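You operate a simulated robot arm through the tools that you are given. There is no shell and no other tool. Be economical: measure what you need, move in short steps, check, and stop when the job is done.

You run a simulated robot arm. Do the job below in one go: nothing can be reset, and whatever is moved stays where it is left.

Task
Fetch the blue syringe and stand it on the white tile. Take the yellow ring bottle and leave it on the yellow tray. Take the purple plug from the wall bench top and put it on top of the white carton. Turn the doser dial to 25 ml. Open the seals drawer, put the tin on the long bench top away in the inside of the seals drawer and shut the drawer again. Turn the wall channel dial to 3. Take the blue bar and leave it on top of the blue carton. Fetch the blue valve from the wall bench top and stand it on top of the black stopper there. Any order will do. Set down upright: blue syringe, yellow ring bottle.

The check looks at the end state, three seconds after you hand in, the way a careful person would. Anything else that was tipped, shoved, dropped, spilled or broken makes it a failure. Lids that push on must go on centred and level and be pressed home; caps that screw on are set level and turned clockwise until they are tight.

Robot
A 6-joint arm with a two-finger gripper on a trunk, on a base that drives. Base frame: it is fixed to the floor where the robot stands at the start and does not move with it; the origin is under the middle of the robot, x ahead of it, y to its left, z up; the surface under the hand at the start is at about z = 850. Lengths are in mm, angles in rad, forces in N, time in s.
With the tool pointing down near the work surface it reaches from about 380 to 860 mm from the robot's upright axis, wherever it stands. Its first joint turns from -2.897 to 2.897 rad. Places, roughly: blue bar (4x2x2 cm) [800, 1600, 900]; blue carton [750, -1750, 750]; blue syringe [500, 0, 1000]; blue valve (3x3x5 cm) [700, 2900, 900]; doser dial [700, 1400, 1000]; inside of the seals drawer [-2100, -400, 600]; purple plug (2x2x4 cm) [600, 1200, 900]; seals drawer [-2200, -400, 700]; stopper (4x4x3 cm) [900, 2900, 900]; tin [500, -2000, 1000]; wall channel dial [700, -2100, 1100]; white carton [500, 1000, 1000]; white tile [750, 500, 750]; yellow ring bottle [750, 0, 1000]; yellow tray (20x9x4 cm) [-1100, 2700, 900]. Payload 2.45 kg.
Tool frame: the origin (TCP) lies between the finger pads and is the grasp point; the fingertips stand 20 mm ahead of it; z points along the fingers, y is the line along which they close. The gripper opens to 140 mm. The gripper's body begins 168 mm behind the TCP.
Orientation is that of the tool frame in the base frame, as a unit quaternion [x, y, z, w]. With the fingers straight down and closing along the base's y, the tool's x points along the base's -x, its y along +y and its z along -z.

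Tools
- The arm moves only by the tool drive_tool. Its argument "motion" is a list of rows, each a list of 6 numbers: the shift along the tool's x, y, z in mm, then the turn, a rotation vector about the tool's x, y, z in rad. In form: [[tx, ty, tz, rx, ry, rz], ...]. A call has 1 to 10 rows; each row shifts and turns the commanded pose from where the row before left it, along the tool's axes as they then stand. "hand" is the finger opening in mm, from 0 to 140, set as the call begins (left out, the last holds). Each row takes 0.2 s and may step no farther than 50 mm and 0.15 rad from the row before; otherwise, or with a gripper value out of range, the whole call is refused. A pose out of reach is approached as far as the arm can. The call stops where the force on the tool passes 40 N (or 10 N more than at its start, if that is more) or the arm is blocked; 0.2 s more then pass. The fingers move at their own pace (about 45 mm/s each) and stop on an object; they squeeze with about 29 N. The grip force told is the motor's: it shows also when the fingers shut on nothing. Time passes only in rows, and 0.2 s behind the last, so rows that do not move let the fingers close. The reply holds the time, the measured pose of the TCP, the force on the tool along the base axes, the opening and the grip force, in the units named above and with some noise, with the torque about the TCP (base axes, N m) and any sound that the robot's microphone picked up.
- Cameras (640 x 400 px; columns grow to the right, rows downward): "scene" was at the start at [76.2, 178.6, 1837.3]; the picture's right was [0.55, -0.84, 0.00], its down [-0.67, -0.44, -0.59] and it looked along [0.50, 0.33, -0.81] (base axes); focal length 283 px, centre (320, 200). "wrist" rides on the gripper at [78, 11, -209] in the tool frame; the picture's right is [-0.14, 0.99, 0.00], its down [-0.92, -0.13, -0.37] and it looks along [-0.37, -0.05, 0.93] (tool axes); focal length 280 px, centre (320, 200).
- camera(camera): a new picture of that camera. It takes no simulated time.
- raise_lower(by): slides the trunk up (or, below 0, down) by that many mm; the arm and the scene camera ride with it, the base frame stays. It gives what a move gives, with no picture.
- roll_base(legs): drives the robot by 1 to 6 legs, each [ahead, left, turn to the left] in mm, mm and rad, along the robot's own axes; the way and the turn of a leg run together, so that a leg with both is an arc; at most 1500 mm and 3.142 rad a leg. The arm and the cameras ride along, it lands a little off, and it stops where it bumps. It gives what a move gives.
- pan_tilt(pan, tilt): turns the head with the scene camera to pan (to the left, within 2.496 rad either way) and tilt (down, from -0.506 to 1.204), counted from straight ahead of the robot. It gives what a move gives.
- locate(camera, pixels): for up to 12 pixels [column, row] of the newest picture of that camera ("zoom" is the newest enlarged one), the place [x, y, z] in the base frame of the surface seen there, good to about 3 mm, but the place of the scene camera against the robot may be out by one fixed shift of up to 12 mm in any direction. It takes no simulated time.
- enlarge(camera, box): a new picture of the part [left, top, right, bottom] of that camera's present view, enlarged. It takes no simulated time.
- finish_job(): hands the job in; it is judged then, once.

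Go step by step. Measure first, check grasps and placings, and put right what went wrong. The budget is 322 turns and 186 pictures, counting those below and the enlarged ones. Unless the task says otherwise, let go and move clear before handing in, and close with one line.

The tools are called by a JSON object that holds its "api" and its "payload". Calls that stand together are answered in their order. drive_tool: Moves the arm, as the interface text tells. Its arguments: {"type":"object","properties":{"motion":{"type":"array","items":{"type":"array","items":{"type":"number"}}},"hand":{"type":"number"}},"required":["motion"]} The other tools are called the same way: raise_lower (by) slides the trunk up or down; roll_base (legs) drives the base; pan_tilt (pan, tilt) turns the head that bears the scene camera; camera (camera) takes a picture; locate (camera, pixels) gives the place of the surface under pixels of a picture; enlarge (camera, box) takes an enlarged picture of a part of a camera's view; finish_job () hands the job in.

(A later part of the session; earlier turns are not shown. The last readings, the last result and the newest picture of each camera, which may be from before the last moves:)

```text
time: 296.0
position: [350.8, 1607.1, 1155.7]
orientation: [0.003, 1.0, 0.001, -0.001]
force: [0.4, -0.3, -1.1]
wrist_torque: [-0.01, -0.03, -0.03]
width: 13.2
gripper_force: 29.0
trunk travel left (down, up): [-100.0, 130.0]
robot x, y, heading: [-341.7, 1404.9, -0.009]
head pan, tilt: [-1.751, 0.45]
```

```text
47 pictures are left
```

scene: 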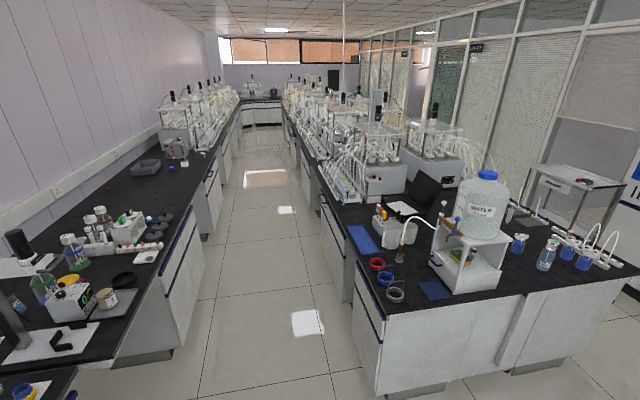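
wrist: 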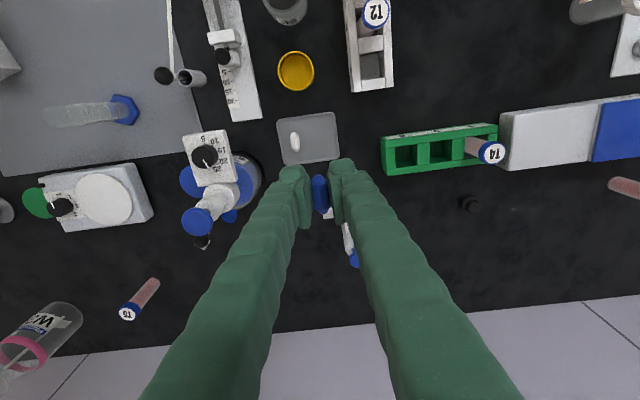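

{"api": "locate", "payload": {"camera": "scene", "pixels": [[385, 312], [355, 270], [330, 215], [305, 180], [375, 385], [520, 290], [105, 360], [180, 235], [145, 166], [185, 163], [175, 143], [205, 152]]}}

{"api": "enlarge", "payload": {"camera": "scene", "box": [90, 80, 250, 200]}}

```text
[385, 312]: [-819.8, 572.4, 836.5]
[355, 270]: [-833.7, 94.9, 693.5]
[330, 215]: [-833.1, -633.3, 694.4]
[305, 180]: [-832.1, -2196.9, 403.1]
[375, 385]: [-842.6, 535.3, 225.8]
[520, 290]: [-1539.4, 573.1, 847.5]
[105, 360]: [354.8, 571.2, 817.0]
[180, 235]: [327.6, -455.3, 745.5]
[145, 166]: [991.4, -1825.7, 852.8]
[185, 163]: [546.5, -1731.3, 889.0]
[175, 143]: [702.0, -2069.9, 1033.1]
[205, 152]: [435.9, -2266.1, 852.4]
```

```text
3.33 times, centred on (170, 140) of scene
```

zoom: 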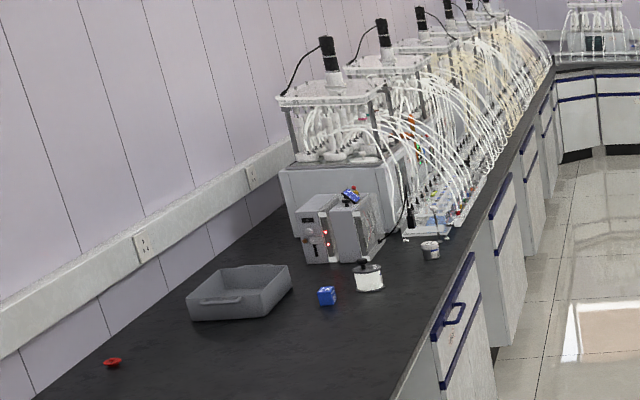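

The aisle spans x −820 to 320, so I can drive straight. I'll retract first, then go to y≈−1650.

{"api": "drive_tool", "payload": {"motion": [[48, -8, 0, 0, 0, 0], [48, -8, 0, 0, 0, 0], [48, -8, 0, 0, 0, 0], [48, -8, 0, 0, 0, 0], [48, -8, 0, 0, 0, 0]]}}

{"api": "roll_base", "payload": {"legs": [[0, -1500, 0.008], [0, -1500, 0], [220, -150, 0]]}}

{"api": "pan_tilt", "payload": {"pan": -0.3, "tilt": 0.7}}

{"api": "camera", "payload": {"camera": "scene"}}

```text
time: 297.2
position: [109.4, 1566.3, 1156.6]
orientation: [0.003, 1.0, 0.0, 0.0]
force: [0.1, 0.4, 0.3]
wrist_torque: [0.04, -0.01, -0.03]
width: 13.1
gripper_force: 29.1
trunk travel left (down, up): [-100.0, 130.0]
robot x, y, heading: [-343.8, 1403.8, -0.009]
head pan, tilt: [-1.751, 0.45]
```

```text
time: 325.0
position: [289.1, -1597.4, 1155.5]
orientation: [0.005, 1.0, 0.0, -0.001]
force: [0.0, 0.0, -0.4]
wrist_torque: [0.04, 0.03, 0.02]
width: 13.4
gripper_force: 28.6
trunk travel left (down, up): [-100.0, 130.0]
robot x, y, heading: [-167.3, -1755.3, -0.009]
head pan, tilt: [-1.751, 0.45]
```

```text
time: 326.6
position: [289.2, -1596.7, 1155.7]
orientation: [0.005, 1.0, 0.0, -0.001]
force: [-0.2, 0.0, 0.0]
wrist_torque: [0.01, 0.01, 0.0]
width: 13.3
gripper_force: 28.9
trunk travel left (down, up): [-100.0, 130.0]
robot x, y, heading: [-168.1, -1757.2, -0.017]
head pan, tilt: [-0.3, 0.7]
```

```text
45 pictures are left
```

scene: 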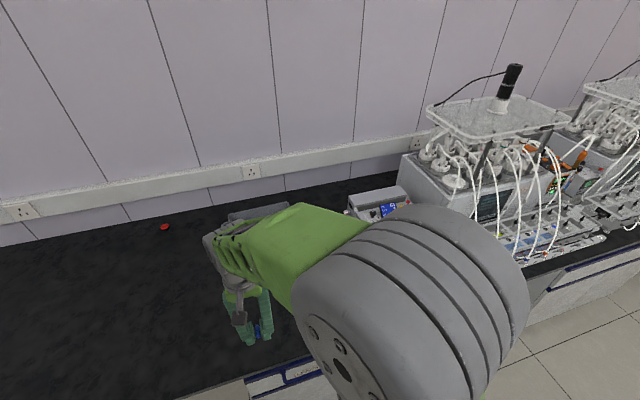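

The arm hides the area, so I'll drive up to the bench and use the wrist camera from above.

{"api": "roll_base", "payload": {"legs": [[180, 0, 0.01]]}}

{"api": "drive_tool", "payload": {"motion": [[0, -45, -20, 0, 0, 0], [0, -45, -20, 0, 0, 0], [0, -45, -20, 0, 0, 0]]}}

{"api": "camera", "payload": {"camera": "wrist"}}

```text
time: 328.1
position: [469.2, -1594.4, 1155.0]
orientation: [0.0, 1.0, -0.001, -0.001]
force: [0.4, 0.2, -0.1]
wrist_torque: [0.04, 0.07, -0.02]
width: 13.2
gripper_force: 29.2
trunk travel left (down, up): [-100.0, 130.0]
robot x, y, heading: [11.0, -1754.8, -0.001]
head pan, tilt: [-0.3, 0.7]
```

```text
time: 328.9
position: [465.9, -1729.3, 1217.2]
orientation: [0.001, 1.0, 0.0, -0.001]
force: [0.0, 0.3, 0.3]
wrist_torque: [-0.02, 0.02, 0.03]
width: 13.4
gripper_force: 29.4
trunk travel left (down, up): [-100.0, 130.0]
robot x, y, heading: [14.8, -1763.0, -0.006]
head pan, tilt: [-0.3, 0.7]
```

```text
44 pictures are left
```

wrist: 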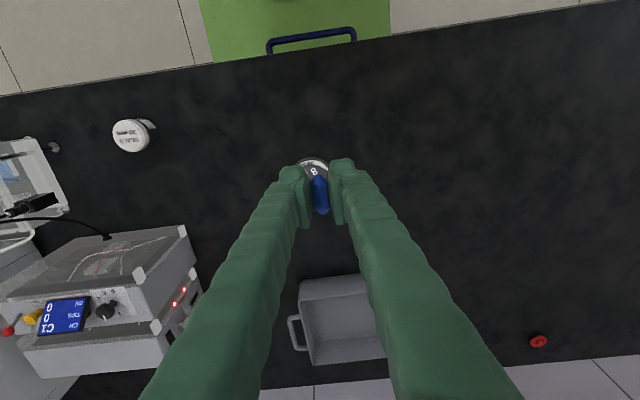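

The dial device is at left (107,310), the tin at (130,135) and a numbered can below the hand. The blue carton must be hidden by the fingers, so I'll shift sideways.

{"api": "drive_tool", "payload": {"motion": [[0, 45, 0, 0, 0, 0], [0, 45, 0, 0, 0, 0]]}}

{"api": "camera", "payload": {"camera": "wrist"}}

```text
time: 329.5
position: [467.8, -1637.5, 1216.1]
orientation: [0.0, 1.0, -0.001, -0.002]
force: [-0.1, 0.5, 0.3]
wrist_torque: [-0.03, 0.01, 0.0]
width: 13.2
gripper_force: 28.9
trunk travel left (down, up): [-100.0, 130.0]
robot x, y, heading: [18.1, -1757.1, -0.008]
head pan, tilt: [-0.3, 0.7]
```

```text
43 pictures are left
```

wrist: 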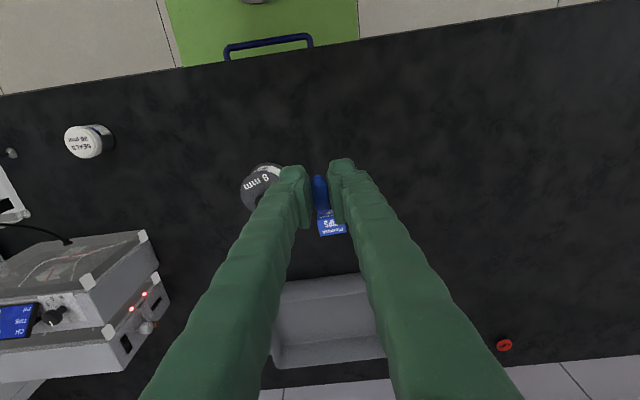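

{"api": "enlarge", "payload": {"camera": "wrist", "box": [290, 170, 370, 250]}}

{"api": "locate", "payload": {"camera": "zoom", "pixels": [[240, 210], [270, 170], [270, 225], [240, 230], [285, 225], [230, 195], [290, 190]]}}

{"api": "locate", "payload": {"camera": "wrist", "pixels": [[84, 143], [262, 182], [54, 313], [20, 320], [300, 300]]}}

```text
5.00 times, centred on (330, 210) of wrist
```

zoom: 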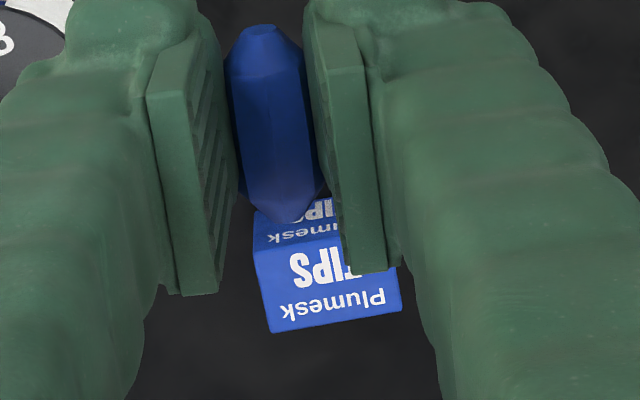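

```text
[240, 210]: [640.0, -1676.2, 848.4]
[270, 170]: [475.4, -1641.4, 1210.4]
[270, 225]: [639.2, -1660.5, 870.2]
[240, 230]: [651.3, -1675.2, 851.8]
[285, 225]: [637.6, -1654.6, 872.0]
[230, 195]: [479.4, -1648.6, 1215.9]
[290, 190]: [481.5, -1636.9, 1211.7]
```

```text
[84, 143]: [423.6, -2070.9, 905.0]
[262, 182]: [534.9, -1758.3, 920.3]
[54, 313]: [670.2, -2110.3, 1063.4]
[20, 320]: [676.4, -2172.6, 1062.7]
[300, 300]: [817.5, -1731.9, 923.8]
```

{"api": "locate", "payload": {"camera": "zoom", "pixels": [[262, 258], [275, 325], [395, 300], [330, 285], [335, 312], [300, 262], [340, 318]]}}

```text
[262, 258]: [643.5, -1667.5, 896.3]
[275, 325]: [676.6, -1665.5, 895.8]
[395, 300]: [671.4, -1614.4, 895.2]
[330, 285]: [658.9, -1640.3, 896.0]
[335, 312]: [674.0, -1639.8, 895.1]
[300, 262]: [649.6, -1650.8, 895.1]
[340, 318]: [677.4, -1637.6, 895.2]
```

The carton top is at z 895.5, centred at (659.5,−1640), about 38×55. I'll bring the bar over it and lower.

{"api": "drive_tool", "payload": {"motion": [[-47.4, -0.6, 0, 0, 0, 0], [-47.4, -0.6, 0, 0, 0, 0], [-47.4, -0.6, 0, 0, 0, 0], [-47.4, -0.6, 0, 0, 0, 0], [0, 0, 50, 0, 0, 0], [0, 0, 50, 0, 0, 0], [0, 0, 50, 0, 0, 0], [0, 0, 50, 0, 0, 0], [0, 0, 50, 0, 0, 0], [0, 0, 30, 0, 0, 0]]}}

{"api": "camera", "payload": {"camera": "wrist"}}

```text
time: 331.7
position: [656.1, -1641.8, 934.6]
orientation: [0.001, 1.0, 0.0, -0.001]
force: [0.1, -0.5, 0.3]
wrist_torque: [0.03, 0.01, 0.0]
width: 13.2
gripper_force: 29.0
trunk travel left (down, up): [-100.0, 130.0]
robot x, y, heading: [12.4, -1760.6, -0.007]
head pan, tilt: [-0.3, 0.7]
```

```text
41 pictures are left
```

wrist: 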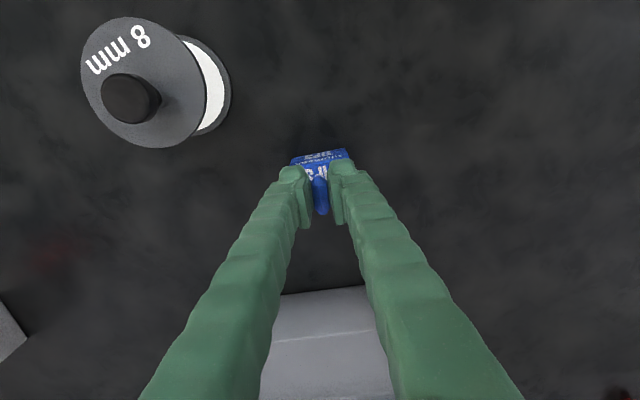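

{"api": "enlarge", "payload": {"camera": "wrist", "box": [270, 140, 370, 230]}}

{"api": "locate", "payload": {"camera": "zoom", "pixels": [[145, 80], [500, 60], [300, 90], [250, 125], [320, 110], [155, 110], [490, 80], [330, 270]]}}

```text
4.44 times, centred on (320, 185) of wrist
```

zoom: 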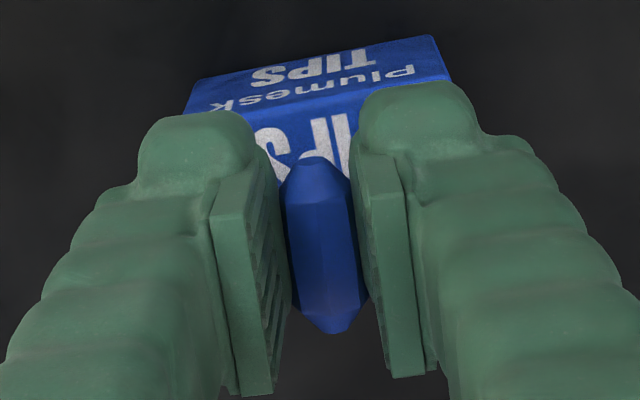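

```text
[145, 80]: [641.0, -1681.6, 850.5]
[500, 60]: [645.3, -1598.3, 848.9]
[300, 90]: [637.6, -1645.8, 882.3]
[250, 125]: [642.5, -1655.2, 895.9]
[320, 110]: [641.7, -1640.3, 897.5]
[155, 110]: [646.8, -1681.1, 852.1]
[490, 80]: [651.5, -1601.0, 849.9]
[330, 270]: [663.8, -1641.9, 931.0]
```

The bar is centred over the carton (front top edge x≈641). I'll lower to contact.

{"api": "drive_tool", "payload": {"motion": [[0, 0, 6, 0, 0, 0], [0, 0, 5, 0, 0, 0], [0, 0, 2, 0, 0, 0], [0, 0, 0, 0, 0, 0]]}}

{"api": "drive_tool", "payload": {"motion": [[0, 0, 1.5, 0, 0, 0], [0, 0, 1, 0, 0, 0], [0, 0, 0, 0, 0, 0]]}}

{"api": "drive_tool", "payload": {"motion": [[0, 0, 1, 0, 0, 0], [0, 0, 0, 0, 0, 0]]}}

```text
time: 332.7
position: [656.4, -1642.7, 923.3]
orientation: [0.0, 1.0, 0.0, -0.001]
force: [0.5, 0.0, -0.3]
wrist_torque: [-0.02, -0.02, -0.02]
width: 13.4
gripper_force: 29.1
trunk travel left (down, up): [-100.0, 130.0]
robot x, y, heading: [17.4, -1756.4, -0.002]
head pan, tilt: [-0.3, 0.7]
```

```text
time: 333.5
position: [657.0, -1641.2, 920.3]
orientation: [0.0, 1.0, 0.0, 0.0]
force: [0.1, 0.5, 0.6]
wrist_torque: [0.01, 0.03, 0.01]
width: 13.0
gripper_force: 29.3
trunk travel left (down, up): [-100.0, 130.0]
robot x, y, heading: [8.2, -1759.2, -0.005]
head pan, tilt: [-0.3, 0.7]
```

```text
time: 334.1
position: [656.5, -1642.1, 919.9]
orientation: [0.0, 1.0, 0.0, -0.001]
force: [0.6, 0.8, 0.1]
wrist_torque: [-0.01, 0.02, 0.0]
width: 13.1
gripper_force: 28.9
trunk travel left (down, up): [-100.0, 130.0]
robot x, y, heading: [15.4, -1756.0, -0.005]
head pan, tilt: [-0.3, 0.7]
```

{"api": "drive_tool", "payload": {"motion": [[0, 0, 1, 0, 0, 0], [0, 0, 0, 0, 0, 0]]}}

{"api": "drive_tool", "payload": {"motion": [[0, 0, 1, 0, 0, 0], [0, 0, 0, 0, 0, 0]]}}

{"api": "drive_tool", "payload": {"motion": [[0, 0, 1, 0, 0, 0], [0, 0, 0, 0, 0, 0]]}}

```text
time: 334.7
position: [656.9, -1641.3, 917.9]
orientation: [0.0, 1.0, 0.0, -0.001]
force: [-0.8, -0.3, -1.2]
wrist_torque: [0.0, 0.02, -0.02]
width: 13.3
gripper_force: 28.5
trunk travel left (down, up): [-100.0, 130.0]
robot x, y, heading: [9.7, -1755.4, -0.002]
head pan, tilt: [-0.3, 0.7]
```

```text
time: 335.3
position: [656.6, -1642.8, 916.7]
orientation: [-0.001, 1.0, 0.0, -0.001]
force: [0.3, 0.0, -0.1]
wrist_torque: [0.0, 0.01, 0.0]
width: 13.1
gripper_force: 29.0
trunk travel left (down, up): [-100.0, 130.0]
robot x, y, heading: [15.8, -1759.3, -0.007]
head pan, tilt: [-0.3, 0.7]
```

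```text
time: 335.9
position: [657.2, -1642.1, 917.2]
orientation: [0.0, 1.0, 0.0, -0.001]
force: [-0.1, -0.7, -0.1]
wrist_torque: [0.03, 0.02, 0.06]
width: 13.2
gripper_force: 29.0
trunk travel left (down, up): [-100.0, 130.0]
robot x, y, heading: [16.2, -1759.3, -0.009]
head pan, tilt: [-0.3, 0.7]
```

{"api": "drive_tool", "payload": {"motion": [[0, 0, 1, 0, 0, 0], [0, 0, 0, 0, 0, 0]]}}

{"api": "drive_tool", "payload": {"motion": [[0, 0, 1, 0, 0, 0], [0, 0, 0, 0, 0, 0]]}}

```text
time: 336.5
position: [657.7, -1642.2, 915.7]
orientation: [0.0, 1.0, 0.0, -0.001]
force: [0.2, 0.1, -0.8]
wrist_torque: [0.0, 0.03, 0.01]
width: 13.4
gripper_force: 29.0
trunk travel left (down, up): [-100.0, 130.0]
robot x, y, heading: [11.7, -1759.2, -0.004]
head pan, tilt: [-0.3, 0.7]
```

```text
time: 337.1
position: [657.0, -1641.8, 914.2]
orientation: [0.0, 1.0, 0.001, 0.0]
force: [-0.2, 0.3, 2.4]
wrist_torque: [-0.01, 0.01, -0.01]
width: 13.0
gripper_force: 29.2
trunk travel left (down, up): [-100.0, 130.0]
robot x, y, heading: [14.5, -1757.2, -0.003]
head pan, tilt: [-0.3, 0.7]
```

Contact (2.4 N). I'll release with a small opening first, then rise.

{"api": "drive_tool", "payload": {"hand": 30, "motion": [[0, 0, 0, 0, 0, 0], [0, 0, 0, 0, 0, 0], [0, 0, -15, 0, 0, 0], [0, 0, -45, 0, 0, 0], [0, 0, -45, 0, 0, 0], [0, 0, -45, 0, 0, 0], [0, 0, -45, 0, 0, 0], [0, 0, -45, 0, 0, 0]]}}

{"api": "camera", "payload": {"camera": "wrist"}}

```text
time: 338.9
position: [655.7, -1641.2, 1154.7]
orientation: [0.0, 1.0, 0.0, -0.001]
force: [0.3, -0.3, 0.1]
wrist_torque: [-0.01, 0.03, -0.01]
width: 29.9
gripper_force: 0.1
trunk travel left (down, up): [-100.0, 130.0]
robot x, y, heading: [14.6, -1758.8, -0.001]
head pan, tilt: [-0.3, 0.7]
```

```text
39 pictures are left
```

wrist: 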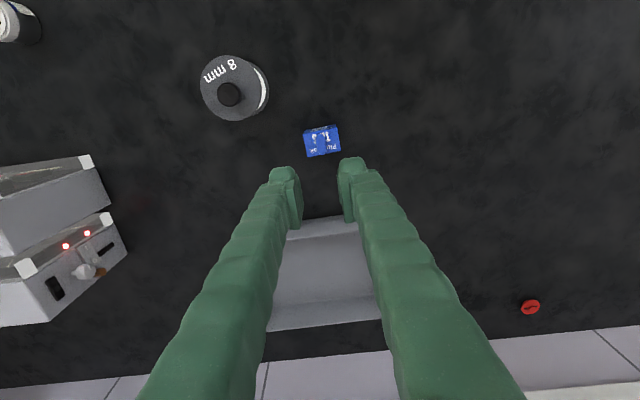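

{"api": "enlarge", "payload": {"camera": "wrist", "box": [295, 115, 350, 165]}}

```text
8.00 times, centred on (322, 140) of wrist
```

zoom: 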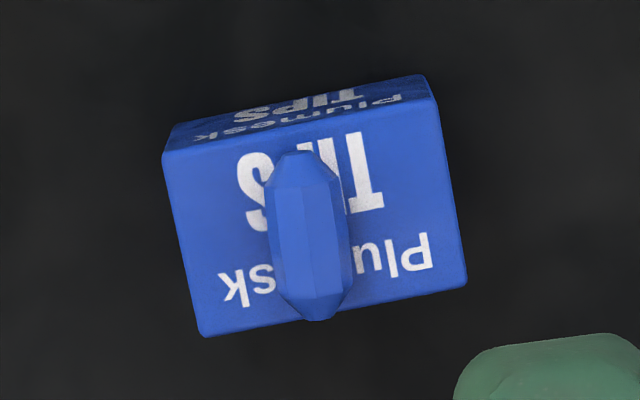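

The bar lies on the blue carton. Next is the channel dial: I'll raise the hand and drive right to see the device.

{"api": "drive_tool", "payload": {"motion": [[0, 0, -45, 0, 0, 0], [25, 0, -40, 0, 0, 0], [45, 0, 0, 0, 0, 0], [45, 0, 0, 0, 0, 0]]}}

{"api": "roll_base", "payload": {"legs": [[0, -300, 0]]}}

{"api": "camera", "payload": {"camera": "wrist"}}

```text
time: 339.9
position: [541.0, -1639.7, 1241.1]
orientation: [0.0, 1.0, -0.001, 0.0]
force: [0.6, 1.0, 0.6]
wrist_torque: [0.03, -0.06, -0.03]
width: 29.7
gripper_force: 0.0
trunk travel left (down, up): [-100.0, 130.0]
robot x, y, heading: [13.8, -1760.3, -0.0]
head pan, tilt: [-0.3, 0.7]
```

```text
time: 343.1
position: [541.0, -1941.7, 1240.0]
orientation: [-0.001, 1.0, 0.0, -0.001]
force: [0.4, -0.3, -0.4]
wrist_torque: [0.03, 0.04, 0.04]
width: 29.8
gripper_force: 0.1
trunk travel left (down, up): [-100.0, 130.0]
robot x, y, heading: [13.2, -2060.8, -0.008]
head pan, tilt: [-0.3, 0.7]
```

```text
37 pictures are left
```

wrist: 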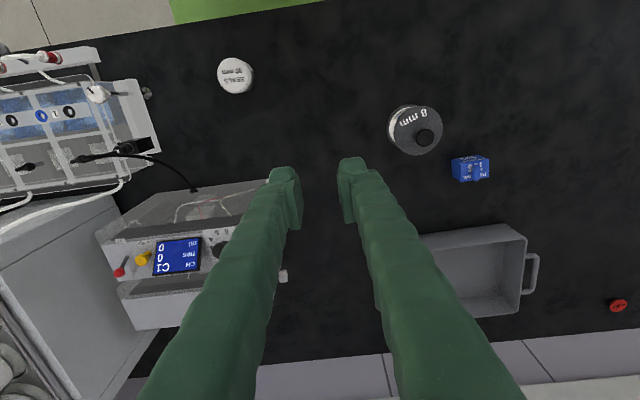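

{"api": "drive_tool", "payload": {"motion": [[0, -45, 0, 0, 0, 0], [0, -45, 0, 0, 0, 0]]}}

{"api": "camera", "payload": {"camera": "wrist"}}

{"api": "enlarge", "payload": {"camera": "wrist", "box": [180, 180, 340, 320]}}

```text
time: 343.7
position: [541.8, -2031.6, 1241.3]
orientation: [0.0, 1.0, 0.0, -0.001]
force: [-0.4, -0.4, 0.3]
wrist_torque: [0.0, 0.02, 0.01]
width: 30.1
gripper_force: 0.1
trunk travel left (down, up): [-100.0, 130.0]
robot x, y, heading: [10.1, -2062.3, -0.003]
head pan, tilt: [-0.3, 0.7]
```

```text
36 pictures are left
```

wrist: 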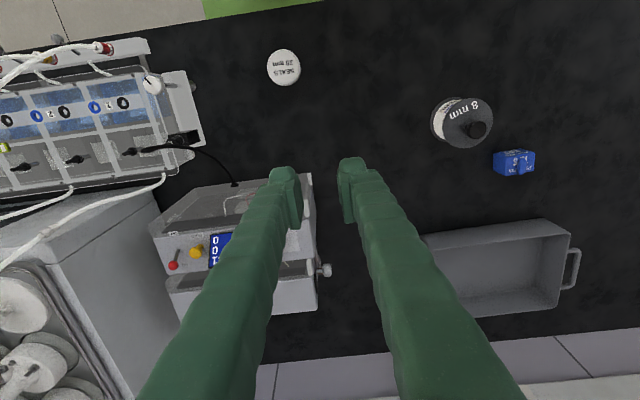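

```text
2.86 times, centred on (260, 250) of wrist
```

zoom: 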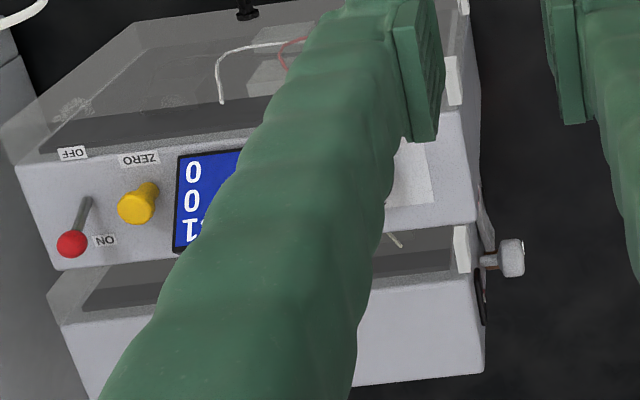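

The finger hides the dial. I'll swing the hand left and view the panel with the scene camera.

{"api": "drive_tool", "payload": {"motion": [[0, 48, 0, 0, 0, 0], [0, 48, 0, 0, 0, 0], [0, 48, 0, 0, 0, 0], [0, 48, 0, 0, 0, 0], [0, 48, 0, 0, 0, 0], [0, 48, 0, 0, 0, 0], [0, 48, 0, 0, 0, 0], [0, 48, 0, 0, 0, 0]]}}

{"api": "pan_tilt", "payload": {"pan": -0.35, "tilt": 0.85}}

{"api": "camera", "payload": {"camera": "scene"}}

```text
time: 345.5
position: [539.8, -1645.6, 1237.3]
orientation: [0.0, 1.0, -0.001, -0.001]
force: [0.7, 0.6, -0.4]
wrist_torque: [-0.06, 0.0, -0.01]
width: 29.9
gripper_force: 0.1
trunk travel left (down, up): [-100.0, 130.0]
robot x, y, heading: [11.0, -2057.5, -0.004]
head pan, tilt: [-0.3, 0.7]
```

```text
time: 346.2
position: [540.0, -1648.6, 1238.8]
orientation: [0.001, 1.0, 0.0, 0.0]
force: [-0.7, -0.2, -0.2]
wrist_torque: [-0.02, 0.01, 0.02]
width: 30.0
gripper_force: 0.0
trunk travel left (down, up): [-100.0, 130.0]
robot x, y, heading: [11.2, -2058.9, -0.008]
head pan, tilt: [-0.351, 0.85]
```

```text
34 pictures are left
```

scene: 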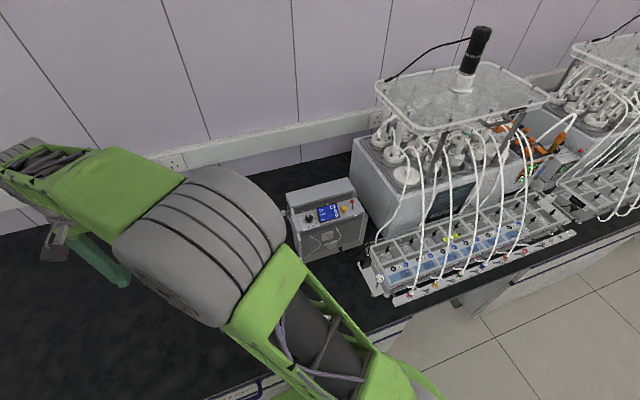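

{"api": "enlarge", "payload": {"camera": "scene", "box": [275, 170, 385, 270]}}

{"api": "locate", "payload": {"camera": "zoom", "pixels": [[135, 190], [100, 170], [180, 150], [120, 235], [330, 200], [350, 240], [105, 130], [140, 183], [230, 170], [470, 210], [100, 235], [370, 150]]}}

```text
4.00 times, centred on (330, 220) of scene
```

zoom: 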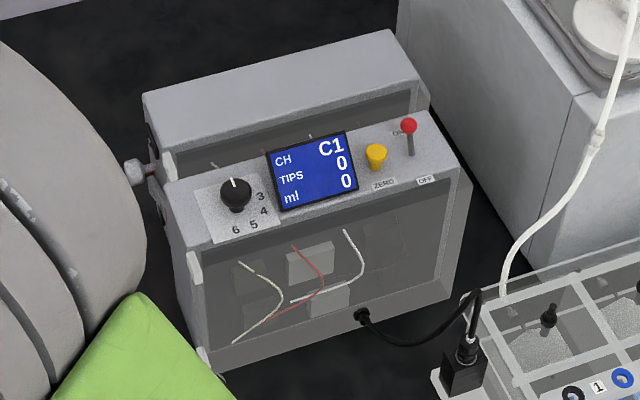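

```text
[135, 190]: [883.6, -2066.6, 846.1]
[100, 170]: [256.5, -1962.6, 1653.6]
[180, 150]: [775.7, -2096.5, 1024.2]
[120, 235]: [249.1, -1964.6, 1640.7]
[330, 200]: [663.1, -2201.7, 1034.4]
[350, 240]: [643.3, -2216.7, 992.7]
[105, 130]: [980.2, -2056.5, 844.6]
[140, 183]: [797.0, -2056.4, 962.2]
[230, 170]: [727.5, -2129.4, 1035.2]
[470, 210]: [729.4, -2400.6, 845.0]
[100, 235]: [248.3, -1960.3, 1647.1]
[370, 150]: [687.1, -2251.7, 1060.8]
```

The knob at zoom (236,193) now points away from me (C1); 3 lies to its right. I'll measure the numerals and the knob.

{"api": "enlarge", "payload": {"camera": "scene", "box": [322, 208, 350, 236]}}

{"api": "enlarge", "payload": {"camera": "scene", "box": [320, 206, 350, 236]}}

```text
14.29 times, centred on (336, 222) of scene
```

zoom: 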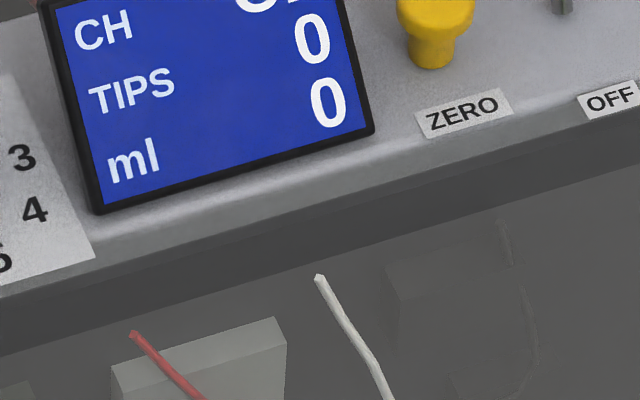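

```text
13.33 times, centred on (335, 221) of scene
```

zoom: 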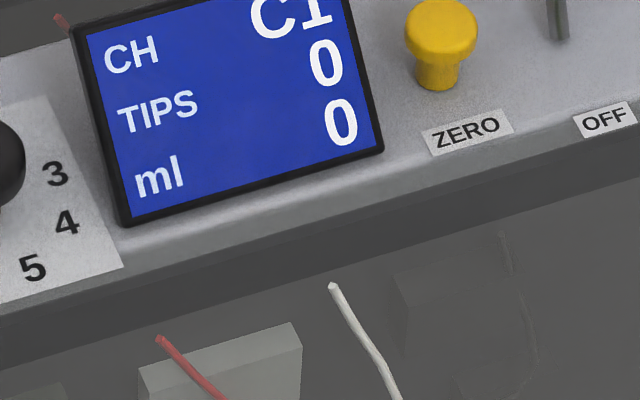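

{"api": "enlarge", "payload": {"camera": "scene", "box": [296, 206, 328, 232]}}

{"api": "locate", "payload": {"camera": "zoom", "pixels": [[270, 160], [250, 110], [290, 130], [225, 150], [370, 185], [380, 250], [340, 310], [270, 330], [160, 190], [300, 250], [265, 170], [350, 160]]}}

```text
15.38 times, centred on (312, 219) of scene
```

zoom: 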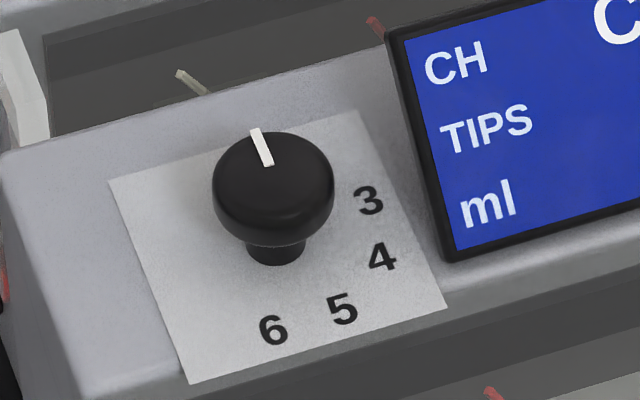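

```text
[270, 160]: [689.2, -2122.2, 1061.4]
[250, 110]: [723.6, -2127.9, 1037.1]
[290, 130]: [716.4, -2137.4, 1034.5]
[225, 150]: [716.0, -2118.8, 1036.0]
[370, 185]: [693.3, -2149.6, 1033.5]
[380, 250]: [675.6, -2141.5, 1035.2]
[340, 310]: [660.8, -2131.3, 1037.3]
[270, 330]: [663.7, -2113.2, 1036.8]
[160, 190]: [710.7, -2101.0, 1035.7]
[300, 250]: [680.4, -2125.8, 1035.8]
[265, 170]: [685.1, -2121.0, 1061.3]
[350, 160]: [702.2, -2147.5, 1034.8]
```

The panel is flat at z 1035.5. The mushroom knob is centred at about (684.5,−2123) with its top at 1061; 3 is about 80° clockwise from the present pointer. I'll check the LCD edge for finger clearance.

{"api": "locate", "payload": {"camera": "zoom", "pixels": [[395, 60], [420, 150], [445, 245], [455, 255], [273, 190], [216, 185], [332, 180], [275, 255], [272, 135], [5, 160], [90, 385]]}}

```text
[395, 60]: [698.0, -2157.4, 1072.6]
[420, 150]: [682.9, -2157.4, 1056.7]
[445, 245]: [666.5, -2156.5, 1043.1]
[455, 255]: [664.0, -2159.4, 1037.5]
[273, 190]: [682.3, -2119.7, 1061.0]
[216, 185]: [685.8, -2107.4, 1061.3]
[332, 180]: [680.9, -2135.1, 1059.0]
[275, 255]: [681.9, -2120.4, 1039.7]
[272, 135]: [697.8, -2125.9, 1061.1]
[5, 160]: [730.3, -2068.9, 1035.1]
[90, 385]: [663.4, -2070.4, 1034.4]
```

The LCD edge is 35 mm away, so I'll turn the knob in two 40° grips with the fingers near the x direction. Moving over it now.

{"api": "drive_tool", "payload": {"hand": 60, "motion": [[-14.4, -47, 0, 0, 0, 0], [-14.4, -47, 0, 0, 0, 0], [-14.4, -47, 0, 0, 0, 0], [-14.4, -47, 0, 0, 0, 0], [-14.4, -47, 0, 0, 0, 0], [-14.4, -47, 0, 0, 0, 0], [-14.4, -47, 0, 0, 0, 0], [-14.4, -47, 0, 0, 0, 0], [-14.4, -47, 0, 0, 0, 0], [-14.4, -47, 0, 0, 0, 0]]}}

{"api": "drive_tool", "payload": {"motion": [[0, 0, 0, 0, 0, 0.1358], [0, 0, 0, 0, 0, 0.1358], [0, 0, 0, 0, 0, 0.1358], [0, 0, 0, 0, 0, 0.1358], [0, 0, 0, 0, 0, 0.1358], [0, 0, 0, 0, 0, 0.1358], [0, 0, 0, 0, 0, 0.1358], [0, 0, 0, 0, 0, 0.1358], [0, 0, 0, 0, 0, 0.1358], [0, 0, 40, 0, 0, 0]]}}

{"api": "enlarge", "payload": {"camera": "wrist", "box": [230, 80, 410, 220]}}

```text
time: 348.4
position: [685.1, -2119.1, 1240.0]
orientation: [0.0, 1.0, 0.0, 0.0]
force: [-0.2, -0.3, 0.1]
wrist_torque: [0.04, -0.01, -0.03]
width: 60.3
gripper_force: 0.0
trunk travel left (down, up): [-100.0, 130.0]
robot x, y, heading: [14.4, -2059.0, -0.004]
head pan, tilt: [-0.351, 0.85]
```

```text
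time: 350.6
position: [687.3, -2116.5, 1198.1]
orientation: [0.574, 0.819, -0.001, -0.001]
force: [-0.6, -0.4, 0.8]
wrist_torque: [0.01, 0.04, -0.04]
width: 60.0
gripper_force: 0.0
trunk travel left (down, up): [-100.0, 130.0]
robot x, y, heading: [15.8, -2057.5, -0.002]
head pan, tilt: [-0.351, 0.85]
```

```text
2.86 times, centred on (320, 150) of wrist
```

zoom: 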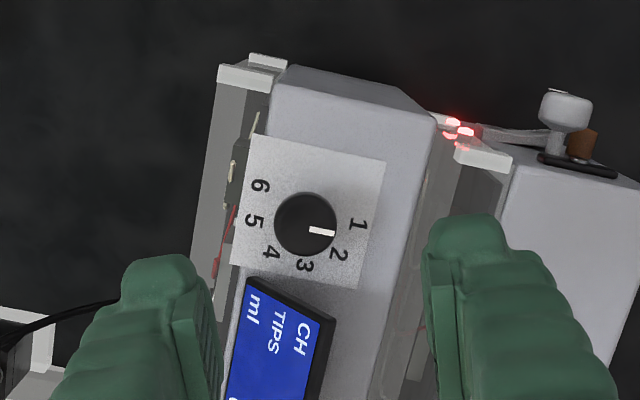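

{"api": "locate", "payload": {"camera": "zoom", "pixels": [[304, 224], [277, 224], [334, 224], [305, 252], [305, 195], [360, 224], [338, 255], [305, 264], [272, 252], [253, 220], [260, 186], [300, 290]]}}

```text
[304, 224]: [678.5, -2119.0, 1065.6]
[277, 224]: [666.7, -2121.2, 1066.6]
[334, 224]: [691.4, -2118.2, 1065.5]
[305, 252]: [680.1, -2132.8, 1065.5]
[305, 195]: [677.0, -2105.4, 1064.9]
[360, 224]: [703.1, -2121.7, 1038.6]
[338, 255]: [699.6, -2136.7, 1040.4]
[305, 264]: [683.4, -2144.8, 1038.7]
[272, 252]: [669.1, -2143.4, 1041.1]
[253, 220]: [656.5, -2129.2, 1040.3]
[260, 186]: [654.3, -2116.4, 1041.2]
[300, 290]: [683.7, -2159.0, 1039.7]
```

The knob centre is (679,−2120), top 1065.5, panel 1040, with 3 about 79° clockwise. I'll descend, grip and turn the first half.

{"api": "drive_tool", "payload": {"hand": 37, "motion": [[-0.4, -9, 0, 0, 0, 0], [0, 0, 40, 0, 0, 0], [0, 0, 40, 0, 0, 0], [0, 0, 35, 0, 0, 0], [0, 0, 17, 0, 0, 0], [0, 0, 0, 0, 0, 0]]}}

{"api": "drive_tool", "payload": {"hand": 15, "motion": [[0, 0, 0, 0, 0, 0], [0, 0, 0, 0, 0, 0], [0, 0, 0, 0, 0, 0]]}}

{"api": "drive_tool", "payload": {"motion": [[0, 0, 0, 0, 0, 0.139], [0, 0, 0, 0, 0, 0.139], [0, 0, 0, 0, 0, 0.139], [0, 0, 0, 0, 0, 0.139], [0, 0, 0, 0, 0, 0.138], [0, 0, 0, 0, 0, 0]]}}

```text
time: 352.0
position: [677.7, -2120.5, 1067.9]
orientation: [0.574, 0.819, -0.001, 0.0]
force: [0.5, 0.6, 0.2]
wrist_torque: [0.01, -0.01, 0.0]
width: 37.3
gripper_force: 0.0
trunk travel left (down, up): [-100.0, 130.0]
robot x, y, heading: [13.0, -2060.4, -0.002]
head pan, tilt: [-0.351, 0.85]
```

```text
time: 352.8
position: [679.3, -2118.9, 1064.1]
orientation: [0.573, 0.819, -0.002, -0.003]
force: [17.6, 8.6, -32.9]
wrist_torque: [0.04, -0.01, 0.05]
width: 24.8
gripper_force: 44.5
trunk travel left (down, up): [-100.0, 130.0]
robot x, y, heading: [12.8, -2061.0, -0.002]
head pan, tilt: [-0.351, 0.85]
```

```text
time: 353.7
position: [681.0, -2119.2, 1063.9]
orientation: [0.734, 0.68, 0.0, -0.002]
force: [13.5, 2.4, -22.2]
wrist_torque: [0.33, -0.04, 0.03]
width: 24.3
gripper_force: 45.2
trunk travel left (down, up): [-100.0, 130.0]
robot x, y, heading: [9.0, -2059.8, -0.005]
head pan, tilt: [-0.351, 0.85]
stopped in row 4: the force on the tool passed its limit at 49 N (the readings are from after the stop); the commanded pose is now the measured one
```

The rounded knob pulls the fingers down (−33 N) and the turn stopped at about 24°. I'll release, look, and regrip a little higher.

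{"api": "drive_tool", "payload": {"hand": 37, "motion": [[0, 0, 0, 0, 0, 0], [0, 0, 0, 0, 0, 0], [0, 0, -30, 0, 0, 0], [0, 0, -40, 0, 0, 0], [0, 0, -40, 0, 0, 0], [40, 0, 0, 0, 0, 0]]}}

{"api": "enlarge", "payload": {"camera": "wrist", "box": [250, 110, 410, 250]}}

```text
time: 355.1
position: [679.3, -2078.2, 1176.4]
orientation: [0.733, 0.68, -0.001, -0.001]
force: [-0.2, 0.3, -0.7]
wrist_torque: [-0.03, 0.02, -0.01]
width: 36.8
gripper_force: 0.1
trunk travel left (down, up): [-100.0, 130.0]
robot x, y, heading: [12.1, -2058.2, -0.001]
head pan, tilt: [-0.351, 0.85]
```

```text
2.86 times, centred on (330, 180) of wrist
```

zoom: 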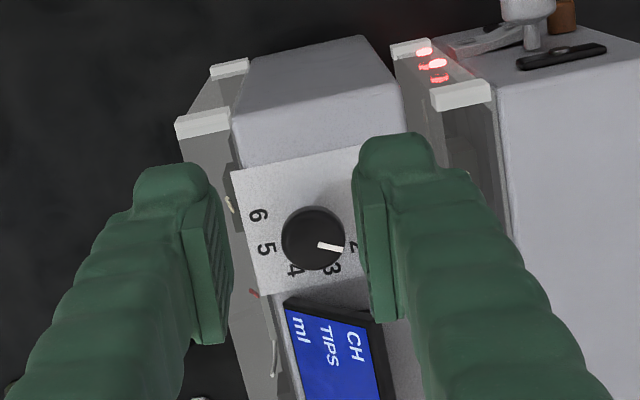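

The pointer has moved to 2, so the dial has detents. I'll regrip slightly higher, starting 20° back, and turn another 40°.

{"api": "drive_tool", "payload": {"motion": [[-41.9, 3.2, 0, 0, 0, 0], [0, 0, 0, 0, 0, -0.12], [0, 0, 0, 0, 0, -0.12], [0, 0, 0, 0, 0, -0.12], [0, 0, 40, 0, 0, 0], [0, 0, 40, 0, 0, 0], [0, 0, 25, 0, 0, 0], [0, 0, 0, 0, 0, 0]]}}

{"api": "drive_tool", "payload": {"hand": 21, "motion": [[0, 0, 0, 0, 0, 0], [0, 0, 0, 0, 0, 0], [0, 0, 0, 0, 0, 0]]}}

```text
time: 356.9
position: [680.8, -2122.8, 1072.2]
orientation: [0.6, 0.8, 0.0, -0.001]
force: [-0.5, -0.5, 0.0]
wrist_torque: [0.01, 0.0, -0.01]
width: 37.0
gripper_force: 0.0
trunk travel left (down, up): [-100.0, 130.0]
robot x, y, heading: [16.5, -2058.3, 0.003]
head pan, tilt: [-0.351, 0.85]
```

```text
time: 357.7
position: [680.6, -2120.9, 1069.3]
orientation: [0.6, 0.8, 0.0, -0.002]
force: [0.7, -0.2, -3.8]
wrist_torque: [-0.08, -0.06, 0.03]
width: 25.8
gripper_force: 44.9
trunk travel left (down, up): [-100.0, 130.0]
robot x, y, heading: [10.1, -2059.7, -0.001]
head pan, tilt: [-0.351, 0.85]
```

{"api": "drive_tool", "payload": {"motion": [[0, 0, 0, 0, 0, 0.14], [0, 0, 0, 0, 0, 0.14], [0, 0, 0, 0, 0, 0.14], [0, 0, 0, 0, 0, 0.14], [0, 0, 0, 0, 0, 0.14], [0, 0, 0, 0, 0, 0]]}}

{"api": "drive_tool", "payload": {"hand": 37, "motion": [[0, 0, 0, 0, 0, 0], [0, 0, 0, 0, 0, 0], [0, 0, -30, 0, 0, 0], [0, 0, -40, 0, 0, 0], [0, 0, -40, 0, 0, 0], [40, 0, 0, 0, 0, 0]]}}

{"api": "enlarge", "payload": {"camera": "wrist", "box": [250, 110, 410, 250]}}

```text
time: 359.1
position: [679.5, -2120.8, 1071.5]
orientation: [0.839, 0.545, -0.001, -0.002]
force: [-4.6, 0.4, -5.9]
wrist_torque: [0.02, 0.01, -0.02]
width: 25.9
gripper_force: 45.1
trunk travel left (down, up): [-100.0, 130.0]
robot x, y, heading: [13.3, -2060.6, -0.003]
head pan, tilt: [-0.351, 0.85]
```

```text
time: 360.5
position: [696.1, -2084.7, 1181.9]
orientation: [0.837, 0.547, -0.002, -0.001]
force: [-0.2, 1.1, 0.0]
wrist_torque: [-0.06, 0.03, -0.01]
width: 36.7
gripper_force: 0.1
trunk travel left (down, up): [-100.0, 130.0]
robot x, y, heading: [14.5, -2057.0, 0.003]
head pan, tilt: [-0.351, 0.85]
```

```text
2.86 times, centred on (330, 180) of wrist
```

zoom: 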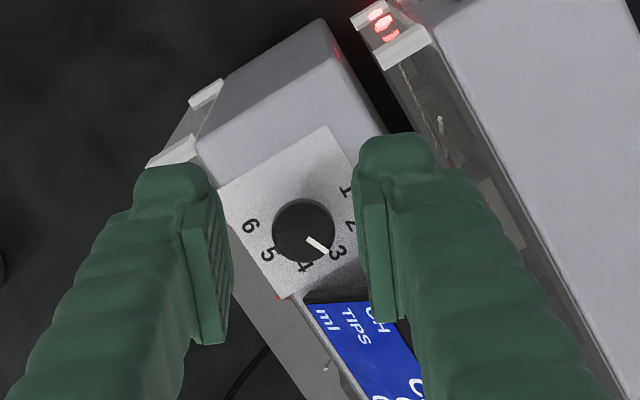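

The pointer appears to be on 3. I'll back off, square the hand near the tin, and read the LCD to confirm.

{"api": "roll_base", "payload": {"legs": [[-200, 0, 0]]}}

{"api": "drive_tool", "payload": {"hand": 100, "motion": [[0, 0, 0, 0, 0, -0.1417], [0, 0, 0, 0, 0, -0.1417], [0, 0, 0, 0, 0, -0.1417], [0, 0, 0, 0, 0, -0.1417], [0, 0, 0, 0, 0, -0.1417], [0, 0, 0, 0, 0, -0.1417], [0, 0, 0, 0, 0, -0.1417], [0, 0, 0, 0, 0, -0.1417], [0, 0, 0, 0, 0, -0.1417], [0, 0, 0, 0, 0, -0.1417]]}}

{"api": "drive_tool", "payload": {"motion": [[0, 0, 0, 0, 0, -0.1417], [0, 0, 0, 0, 0, -0.1417], [0, 0, 0, 0, 0, -0.1417], [0, 0, 0, 0, 0, -0.1417], [46, 0, 0, 0, 0, 0]]}}

{"api": "camera", "payload": {"camera": "wrist"}}

{"api": "pan_tilt", "payload": {"pan": -0.35, "tilt": 0.7}}

{"api": "enlarge", "payload": {"camera": "scene", "box": [260, 170, 420, 290]}}

```text
time: 362.1
position: [496.1, -2084.8, 1182.4]
orientation: [0.838, 0.546, 0.0, -0.001]
force: [-0.1, -0.3, 0.8]
wrist_torque: [0.0, -0.07, 0.02]
width: 37.0
gripper_force: 0.1
trunk travel left (down, up): [-100.0, 130.0]
robot x, y, heading: [-189.0, -2057.8, -0.0]
head pan, tilt: [-0.351, 0.85]
```

```text
time: 364.3
position: [496.5, -2084.1, 1182.9]
orientation: [0.279, 0.96, 0.001, 0.0]
force: [-0.2, -1.0, 1.0]
wrist_torque: [0.01, 0.0, 0.0]
width: 99.9
gripper_force: 0.1
trunk travel left (down, up): [-100.0, 130.0]
robot x, y, heading: [-187.1, -2061.8, 0.001]
head pan, tilt: [-0.351, 0.85]
```

```text
time: 365.5
position: [450.0, -2084.7, 1184.2]
orientation: [0.0, 1.0, 0.0, 0.0]
force: [-0.9, -0.5, 0.3]
wrist_torque: [-0.01, -0.07, -0.03]
width: 99.9
gripper_force: 0.0
trunk travel left (down, up): [-100.0, 130.0]
robot x, y, heading: [-185.5, -2061.3, -0.005]
head pan, tilt: [-0.351, 0.85]
```

```text
26 pictures are left
```

wrist: 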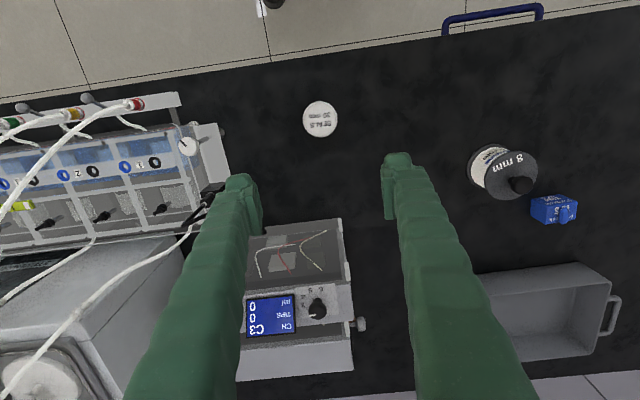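

```text
time: 366.2
position: [451.3, -2084.0, 1183.4]
orientation: [0.001, 1.0, 0.001, -0.001]
force: [-0.5, -0.8, -0.3]
wrist_torque: [-0.02, -0.01, -0.01]
width: 99.9
gripper_force: 0.1
trunk travel left (down, up): [-100.0, 130.0]
robot x, y, heading: [-188.1, -2059.8, -0.001]
head pan, tilt: [-0.351, 0.7]
```

```text
3.33 times, centred on (340, 230) of scene
```

zoom: 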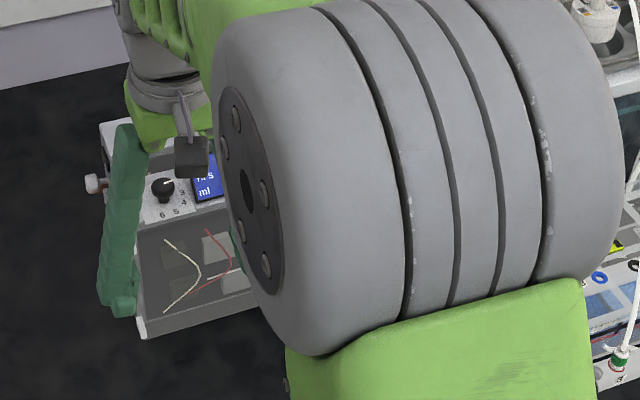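

The LCD now reads C3. Now the tin at (320,119): measure it.

{"api": "locate", "payload": {"camera": "wrist", "pixels": [[320, 119], [304, 119], [337, 119], [320, 103], [320, 134], [290, 160]]}}

```text
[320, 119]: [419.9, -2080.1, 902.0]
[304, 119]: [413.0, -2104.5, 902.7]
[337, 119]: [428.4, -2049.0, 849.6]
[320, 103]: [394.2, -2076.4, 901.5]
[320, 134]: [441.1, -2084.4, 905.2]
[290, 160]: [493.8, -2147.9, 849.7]
```

The tin is centred at (418,−2079) with its top at 902, about 50 mm across. I'll grip it near the top.

{"api": "drive_tool", "payload": {"hand": 90, "motion": [[33, 5, 0, 0, 0, 0], [0, 0, 49, 0, 0, 0], [0, 0, 49, 0, 0, 0], [0, 0, 49, 0, 0, 0], [0, 0, 49, 0, 0, 0], [0, 0, 49, 0, 0, 0], [0, 0, 48, 0, 0, 0], [0, 0, 0, 0, 0, 0]]}}

{"api": "drive_tool", "payload": {"hand": 30, "motion": [[0, 0, 0, 0, 0, 0], [0, 0, 0, 0, 0, 0], [0, 0, 0, 0, 0, 0], [0, 0, 0, 0, 0, 0]]}}

{"api": "drive_tool", "payload": {"motion": [[0, 0, -45, 0, 0, 0], [0, 0, -45, 0, 0, 0], [0, 0, -45, 0, 0, 0], [0, 0, -45, 0, 0, 0], [0, 0, -45, 0, 0, 0], [0, 0, 0, 0, 0, 0]]}}

```text
time: 368.0
position: [417.2, -2077.8, 888.5]
orientation: [0.001, 1.0, 0.0, 0.0]
force: [-0.1, -1.0, -0.1]
wrist_torque: [-0.03, -0.01, 0.01]
width: 90.1
gripper_force: 0.1
trunk travel left (down, up): [-100.0, 130.0]
robot x, y, heading: [-186.8, -2059.8, 0.003]
head pan, tilt: [-0.351, 0.7]
```

```text
time: 369.0
position: [417.5, -2079.0, 889.1]
orientation: [0.001, 1.0, 0.001, 0.0]
force: [-1.0, 0.1, 0.0]
wrist_torque: [0.01, 0.01, 0.03]
width: 58.8
gripper_force: 28.7
trunk travel left (down, up): [-100.0, 130.0]
robot x, y, heading: [-185.6, -2057.7, 0.001]
head pan, tilt: [-0.351, 0.7]
```

```text
time: 370.4
position: [416.5, -2079.8, 1114.0]
orientation: [0.001, 1.0, 0.0, -0.001]
force: [0.0, 0.1, -0.4]
wrist_torque: [0.02, -0.01, 0.0]
width: 58.9
gripper_force: 29.3
trunk travel left (down, up): [-100.0, 130.0]
robot x, y, heading: [-186.1, -2060.5, -0.006]
head pan, tilt: [-0.351, 0.7]
```

The tin is held at 58.8 mm. The seals drawer is on the island's far side (front at x≈−2200 facing −x), so I'll retract, drive round the island's end and look.

{"api": "drive_tool", "payload": {"motion": [[45, 0, -10, 0, 0, 0], [45, 0, -10, 0, 0, 0], [45, 0, -10, 0, 0, 0], [45, 0, -10, 0, 0, 0]]}}

{"api": "roll_base", "payload": {"legs": [[-80, 0, 0], [0, 1500, 0], [0, 1500, 0], [0, 250, 0]]}}

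{"api": "pan_tilt", "payload": {"pan": -2.45, "tilt": 0.5}}

{"api": "camera", "payload": {"camera": "scene"}}

```text
time: 371.4
position: [236.3, -2080.0, 1155.9]
orientation: [0.001, 1.0, 0.0, 0.001]
force: [-0.3, -0.8, -1.0]
wrist_torque: [-0.01, -0.07, 0.0]
width: 58.7
gripper_force: 28.8
trunk travel left (down, up): [-100.0, 130.0]
robot x, y, heading: [-187.5, -2060.4, -0.005]
head pan, tilt: [-0.351, 0.7]
```

```text
time: 400.6
position: [152.3, 1167.6, 1155.7]
orientation: [-0.005, 1.0, 0.0, 0.0]
force: [-0.1, 0.7, 0.2]
wrist_torque: [-0.03, 0.0, -0.01]
width: 58.7
gripper_force: 29.2
trunk travel left (down, up): [-100.0, 130.0]
robot x, y, heading: [-271.5, 1182.2, 0.013]
head pan, tilt: [-0.351, 0.7]
```

```text
time: 402.6
position: [150.7, 1167.9, 1155.3]
orientation: [-0.005, 1.0, 0.0, -0.001]
force: [-0.1, 0.6, 0.4]
wrist_torque: [0.0, 0.0, -0.01]
width: 58.6
gripper_force: 28.6
trunk travel left (down, up): [-100.0, 130.0]
robot x, y, heading: [-273.8, 1185.4, 0.009]
head pan, tilt: [-2.45, 0.499]
```

```text
24 pictures are left
```

scene: 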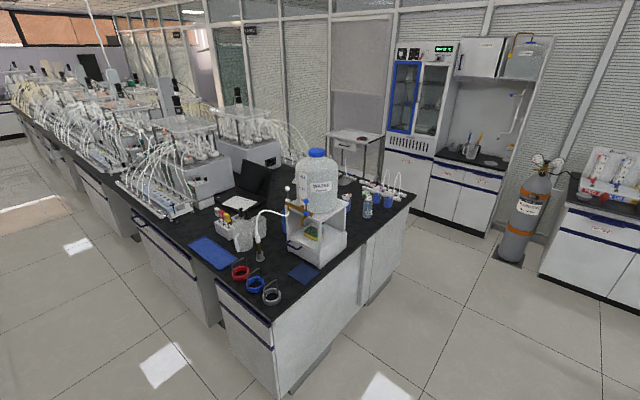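

{"api": "locate", "payload": {"camera": "scene", "pixels": [[413, 199], [275, 318], [510, 258], [420, 205], [440, 215], [365, 148], [540, 270], [383, 160], [395, 250]]}}

```text
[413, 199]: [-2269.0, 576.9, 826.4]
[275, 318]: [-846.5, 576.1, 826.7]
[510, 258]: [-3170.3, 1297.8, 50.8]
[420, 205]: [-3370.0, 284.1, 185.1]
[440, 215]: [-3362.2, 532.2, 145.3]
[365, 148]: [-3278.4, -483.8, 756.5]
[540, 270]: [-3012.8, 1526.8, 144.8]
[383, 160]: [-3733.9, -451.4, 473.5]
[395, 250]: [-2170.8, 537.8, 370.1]
```

The far aisle spans x −3370 to −2269. I'll go round the island end at y≈960 and stop in front of the drawer.

{"api": "roll_base", "payload": {"legs": [[0, -220, -0.01], [-1500, 0, 0], [-1000, 0, 0], [0, -1350, 0]]}}

{"api": "pan_tilt", "payload": {"pan": 0.1, "tilt": 0.85}}

{"api": "camera", "payload": {"camera": "scene"}}

```text
time: 428.6
position: [-2386.7, -389.1, 1154.5]
orientation: [0.012, 1.0, 0.0, 0.0]
force: [0.5, 0.2, -1.1]
wrist_torque: [-0.02, 0.02, 0.01]
width: 58.3
gripper_force: 28.4
trunk travel left (down, up): [-100.0, 130.0]
robot x, y, heading: [-2809.3, -356.2, -0.024]
head pan, tilt: [-2.45, 0.499]
```

```text
time: 430.9
position: [-2385.7, -388.6, 1154.8]
orientation: [0.011, 1.0, 0.0, 0.0]
force: [0.2, 0.1, -0.6]
wrist_torque: [0.02, -0.01, 0.02]
width: 58.0
gripper_force: 28.8
trunk travel left (down, up): [-100.0, 130.0]
robot x, y, heading: [-2811.8, -359.0, -0.022]
head pan, tilt: [0.099, 0.85]
```

```text
23 pictures are left
```

scene: 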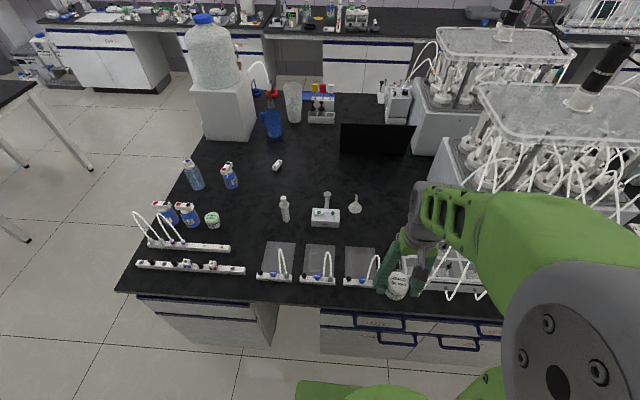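

I can see drawers with handles at (375,322) and (398,340). I'll enlarge to read the labels and find a free spot for the tin.

{"api": "enlarge", "payload": {"camera": "scene", "box": [310, 280, 530, 390]}}

{"api": "locate", "payload": {"camera": "zoom", "pixels": [[200, 110], [150, 125], [230, 125], [255, 175], [210, 165], [310, 180], [200, 95], [430, 180], [200, 130], [35, 95]]}}

{"api": "locate", "payload": {"camera": "scene", "pixels": [[250, 238], [310, 180], [240, 225], [325, 170], [360, 225], [290, 240]]}}

```text
2.91 times, centred on (420, 335) of scene
```

zoom: 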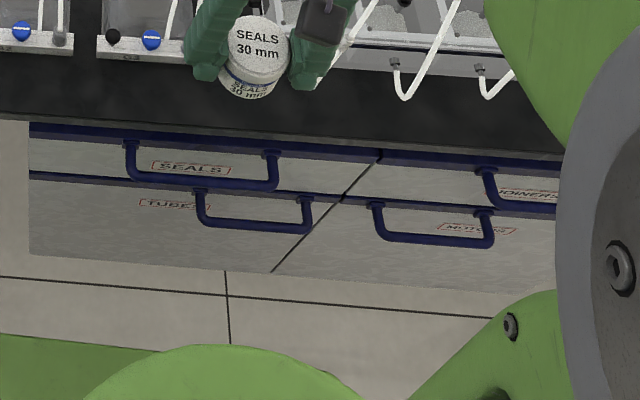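

```text
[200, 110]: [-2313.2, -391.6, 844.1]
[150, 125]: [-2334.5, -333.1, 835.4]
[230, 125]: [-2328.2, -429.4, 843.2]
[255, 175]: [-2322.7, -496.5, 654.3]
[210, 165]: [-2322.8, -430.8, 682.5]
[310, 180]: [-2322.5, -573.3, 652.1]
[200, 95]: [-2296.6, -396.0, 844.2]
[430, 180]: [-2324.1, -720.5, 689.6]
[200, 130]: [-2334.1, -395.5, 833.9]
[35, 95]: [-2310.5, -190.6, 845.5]
```

```text
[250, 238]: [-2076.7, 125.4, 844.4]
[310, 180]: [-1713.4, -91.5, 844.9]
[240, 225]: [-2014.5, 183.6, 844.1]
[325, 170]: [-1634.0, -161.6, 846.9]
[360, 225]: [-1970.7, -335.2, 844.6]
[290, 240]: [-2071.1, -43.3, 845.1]
```

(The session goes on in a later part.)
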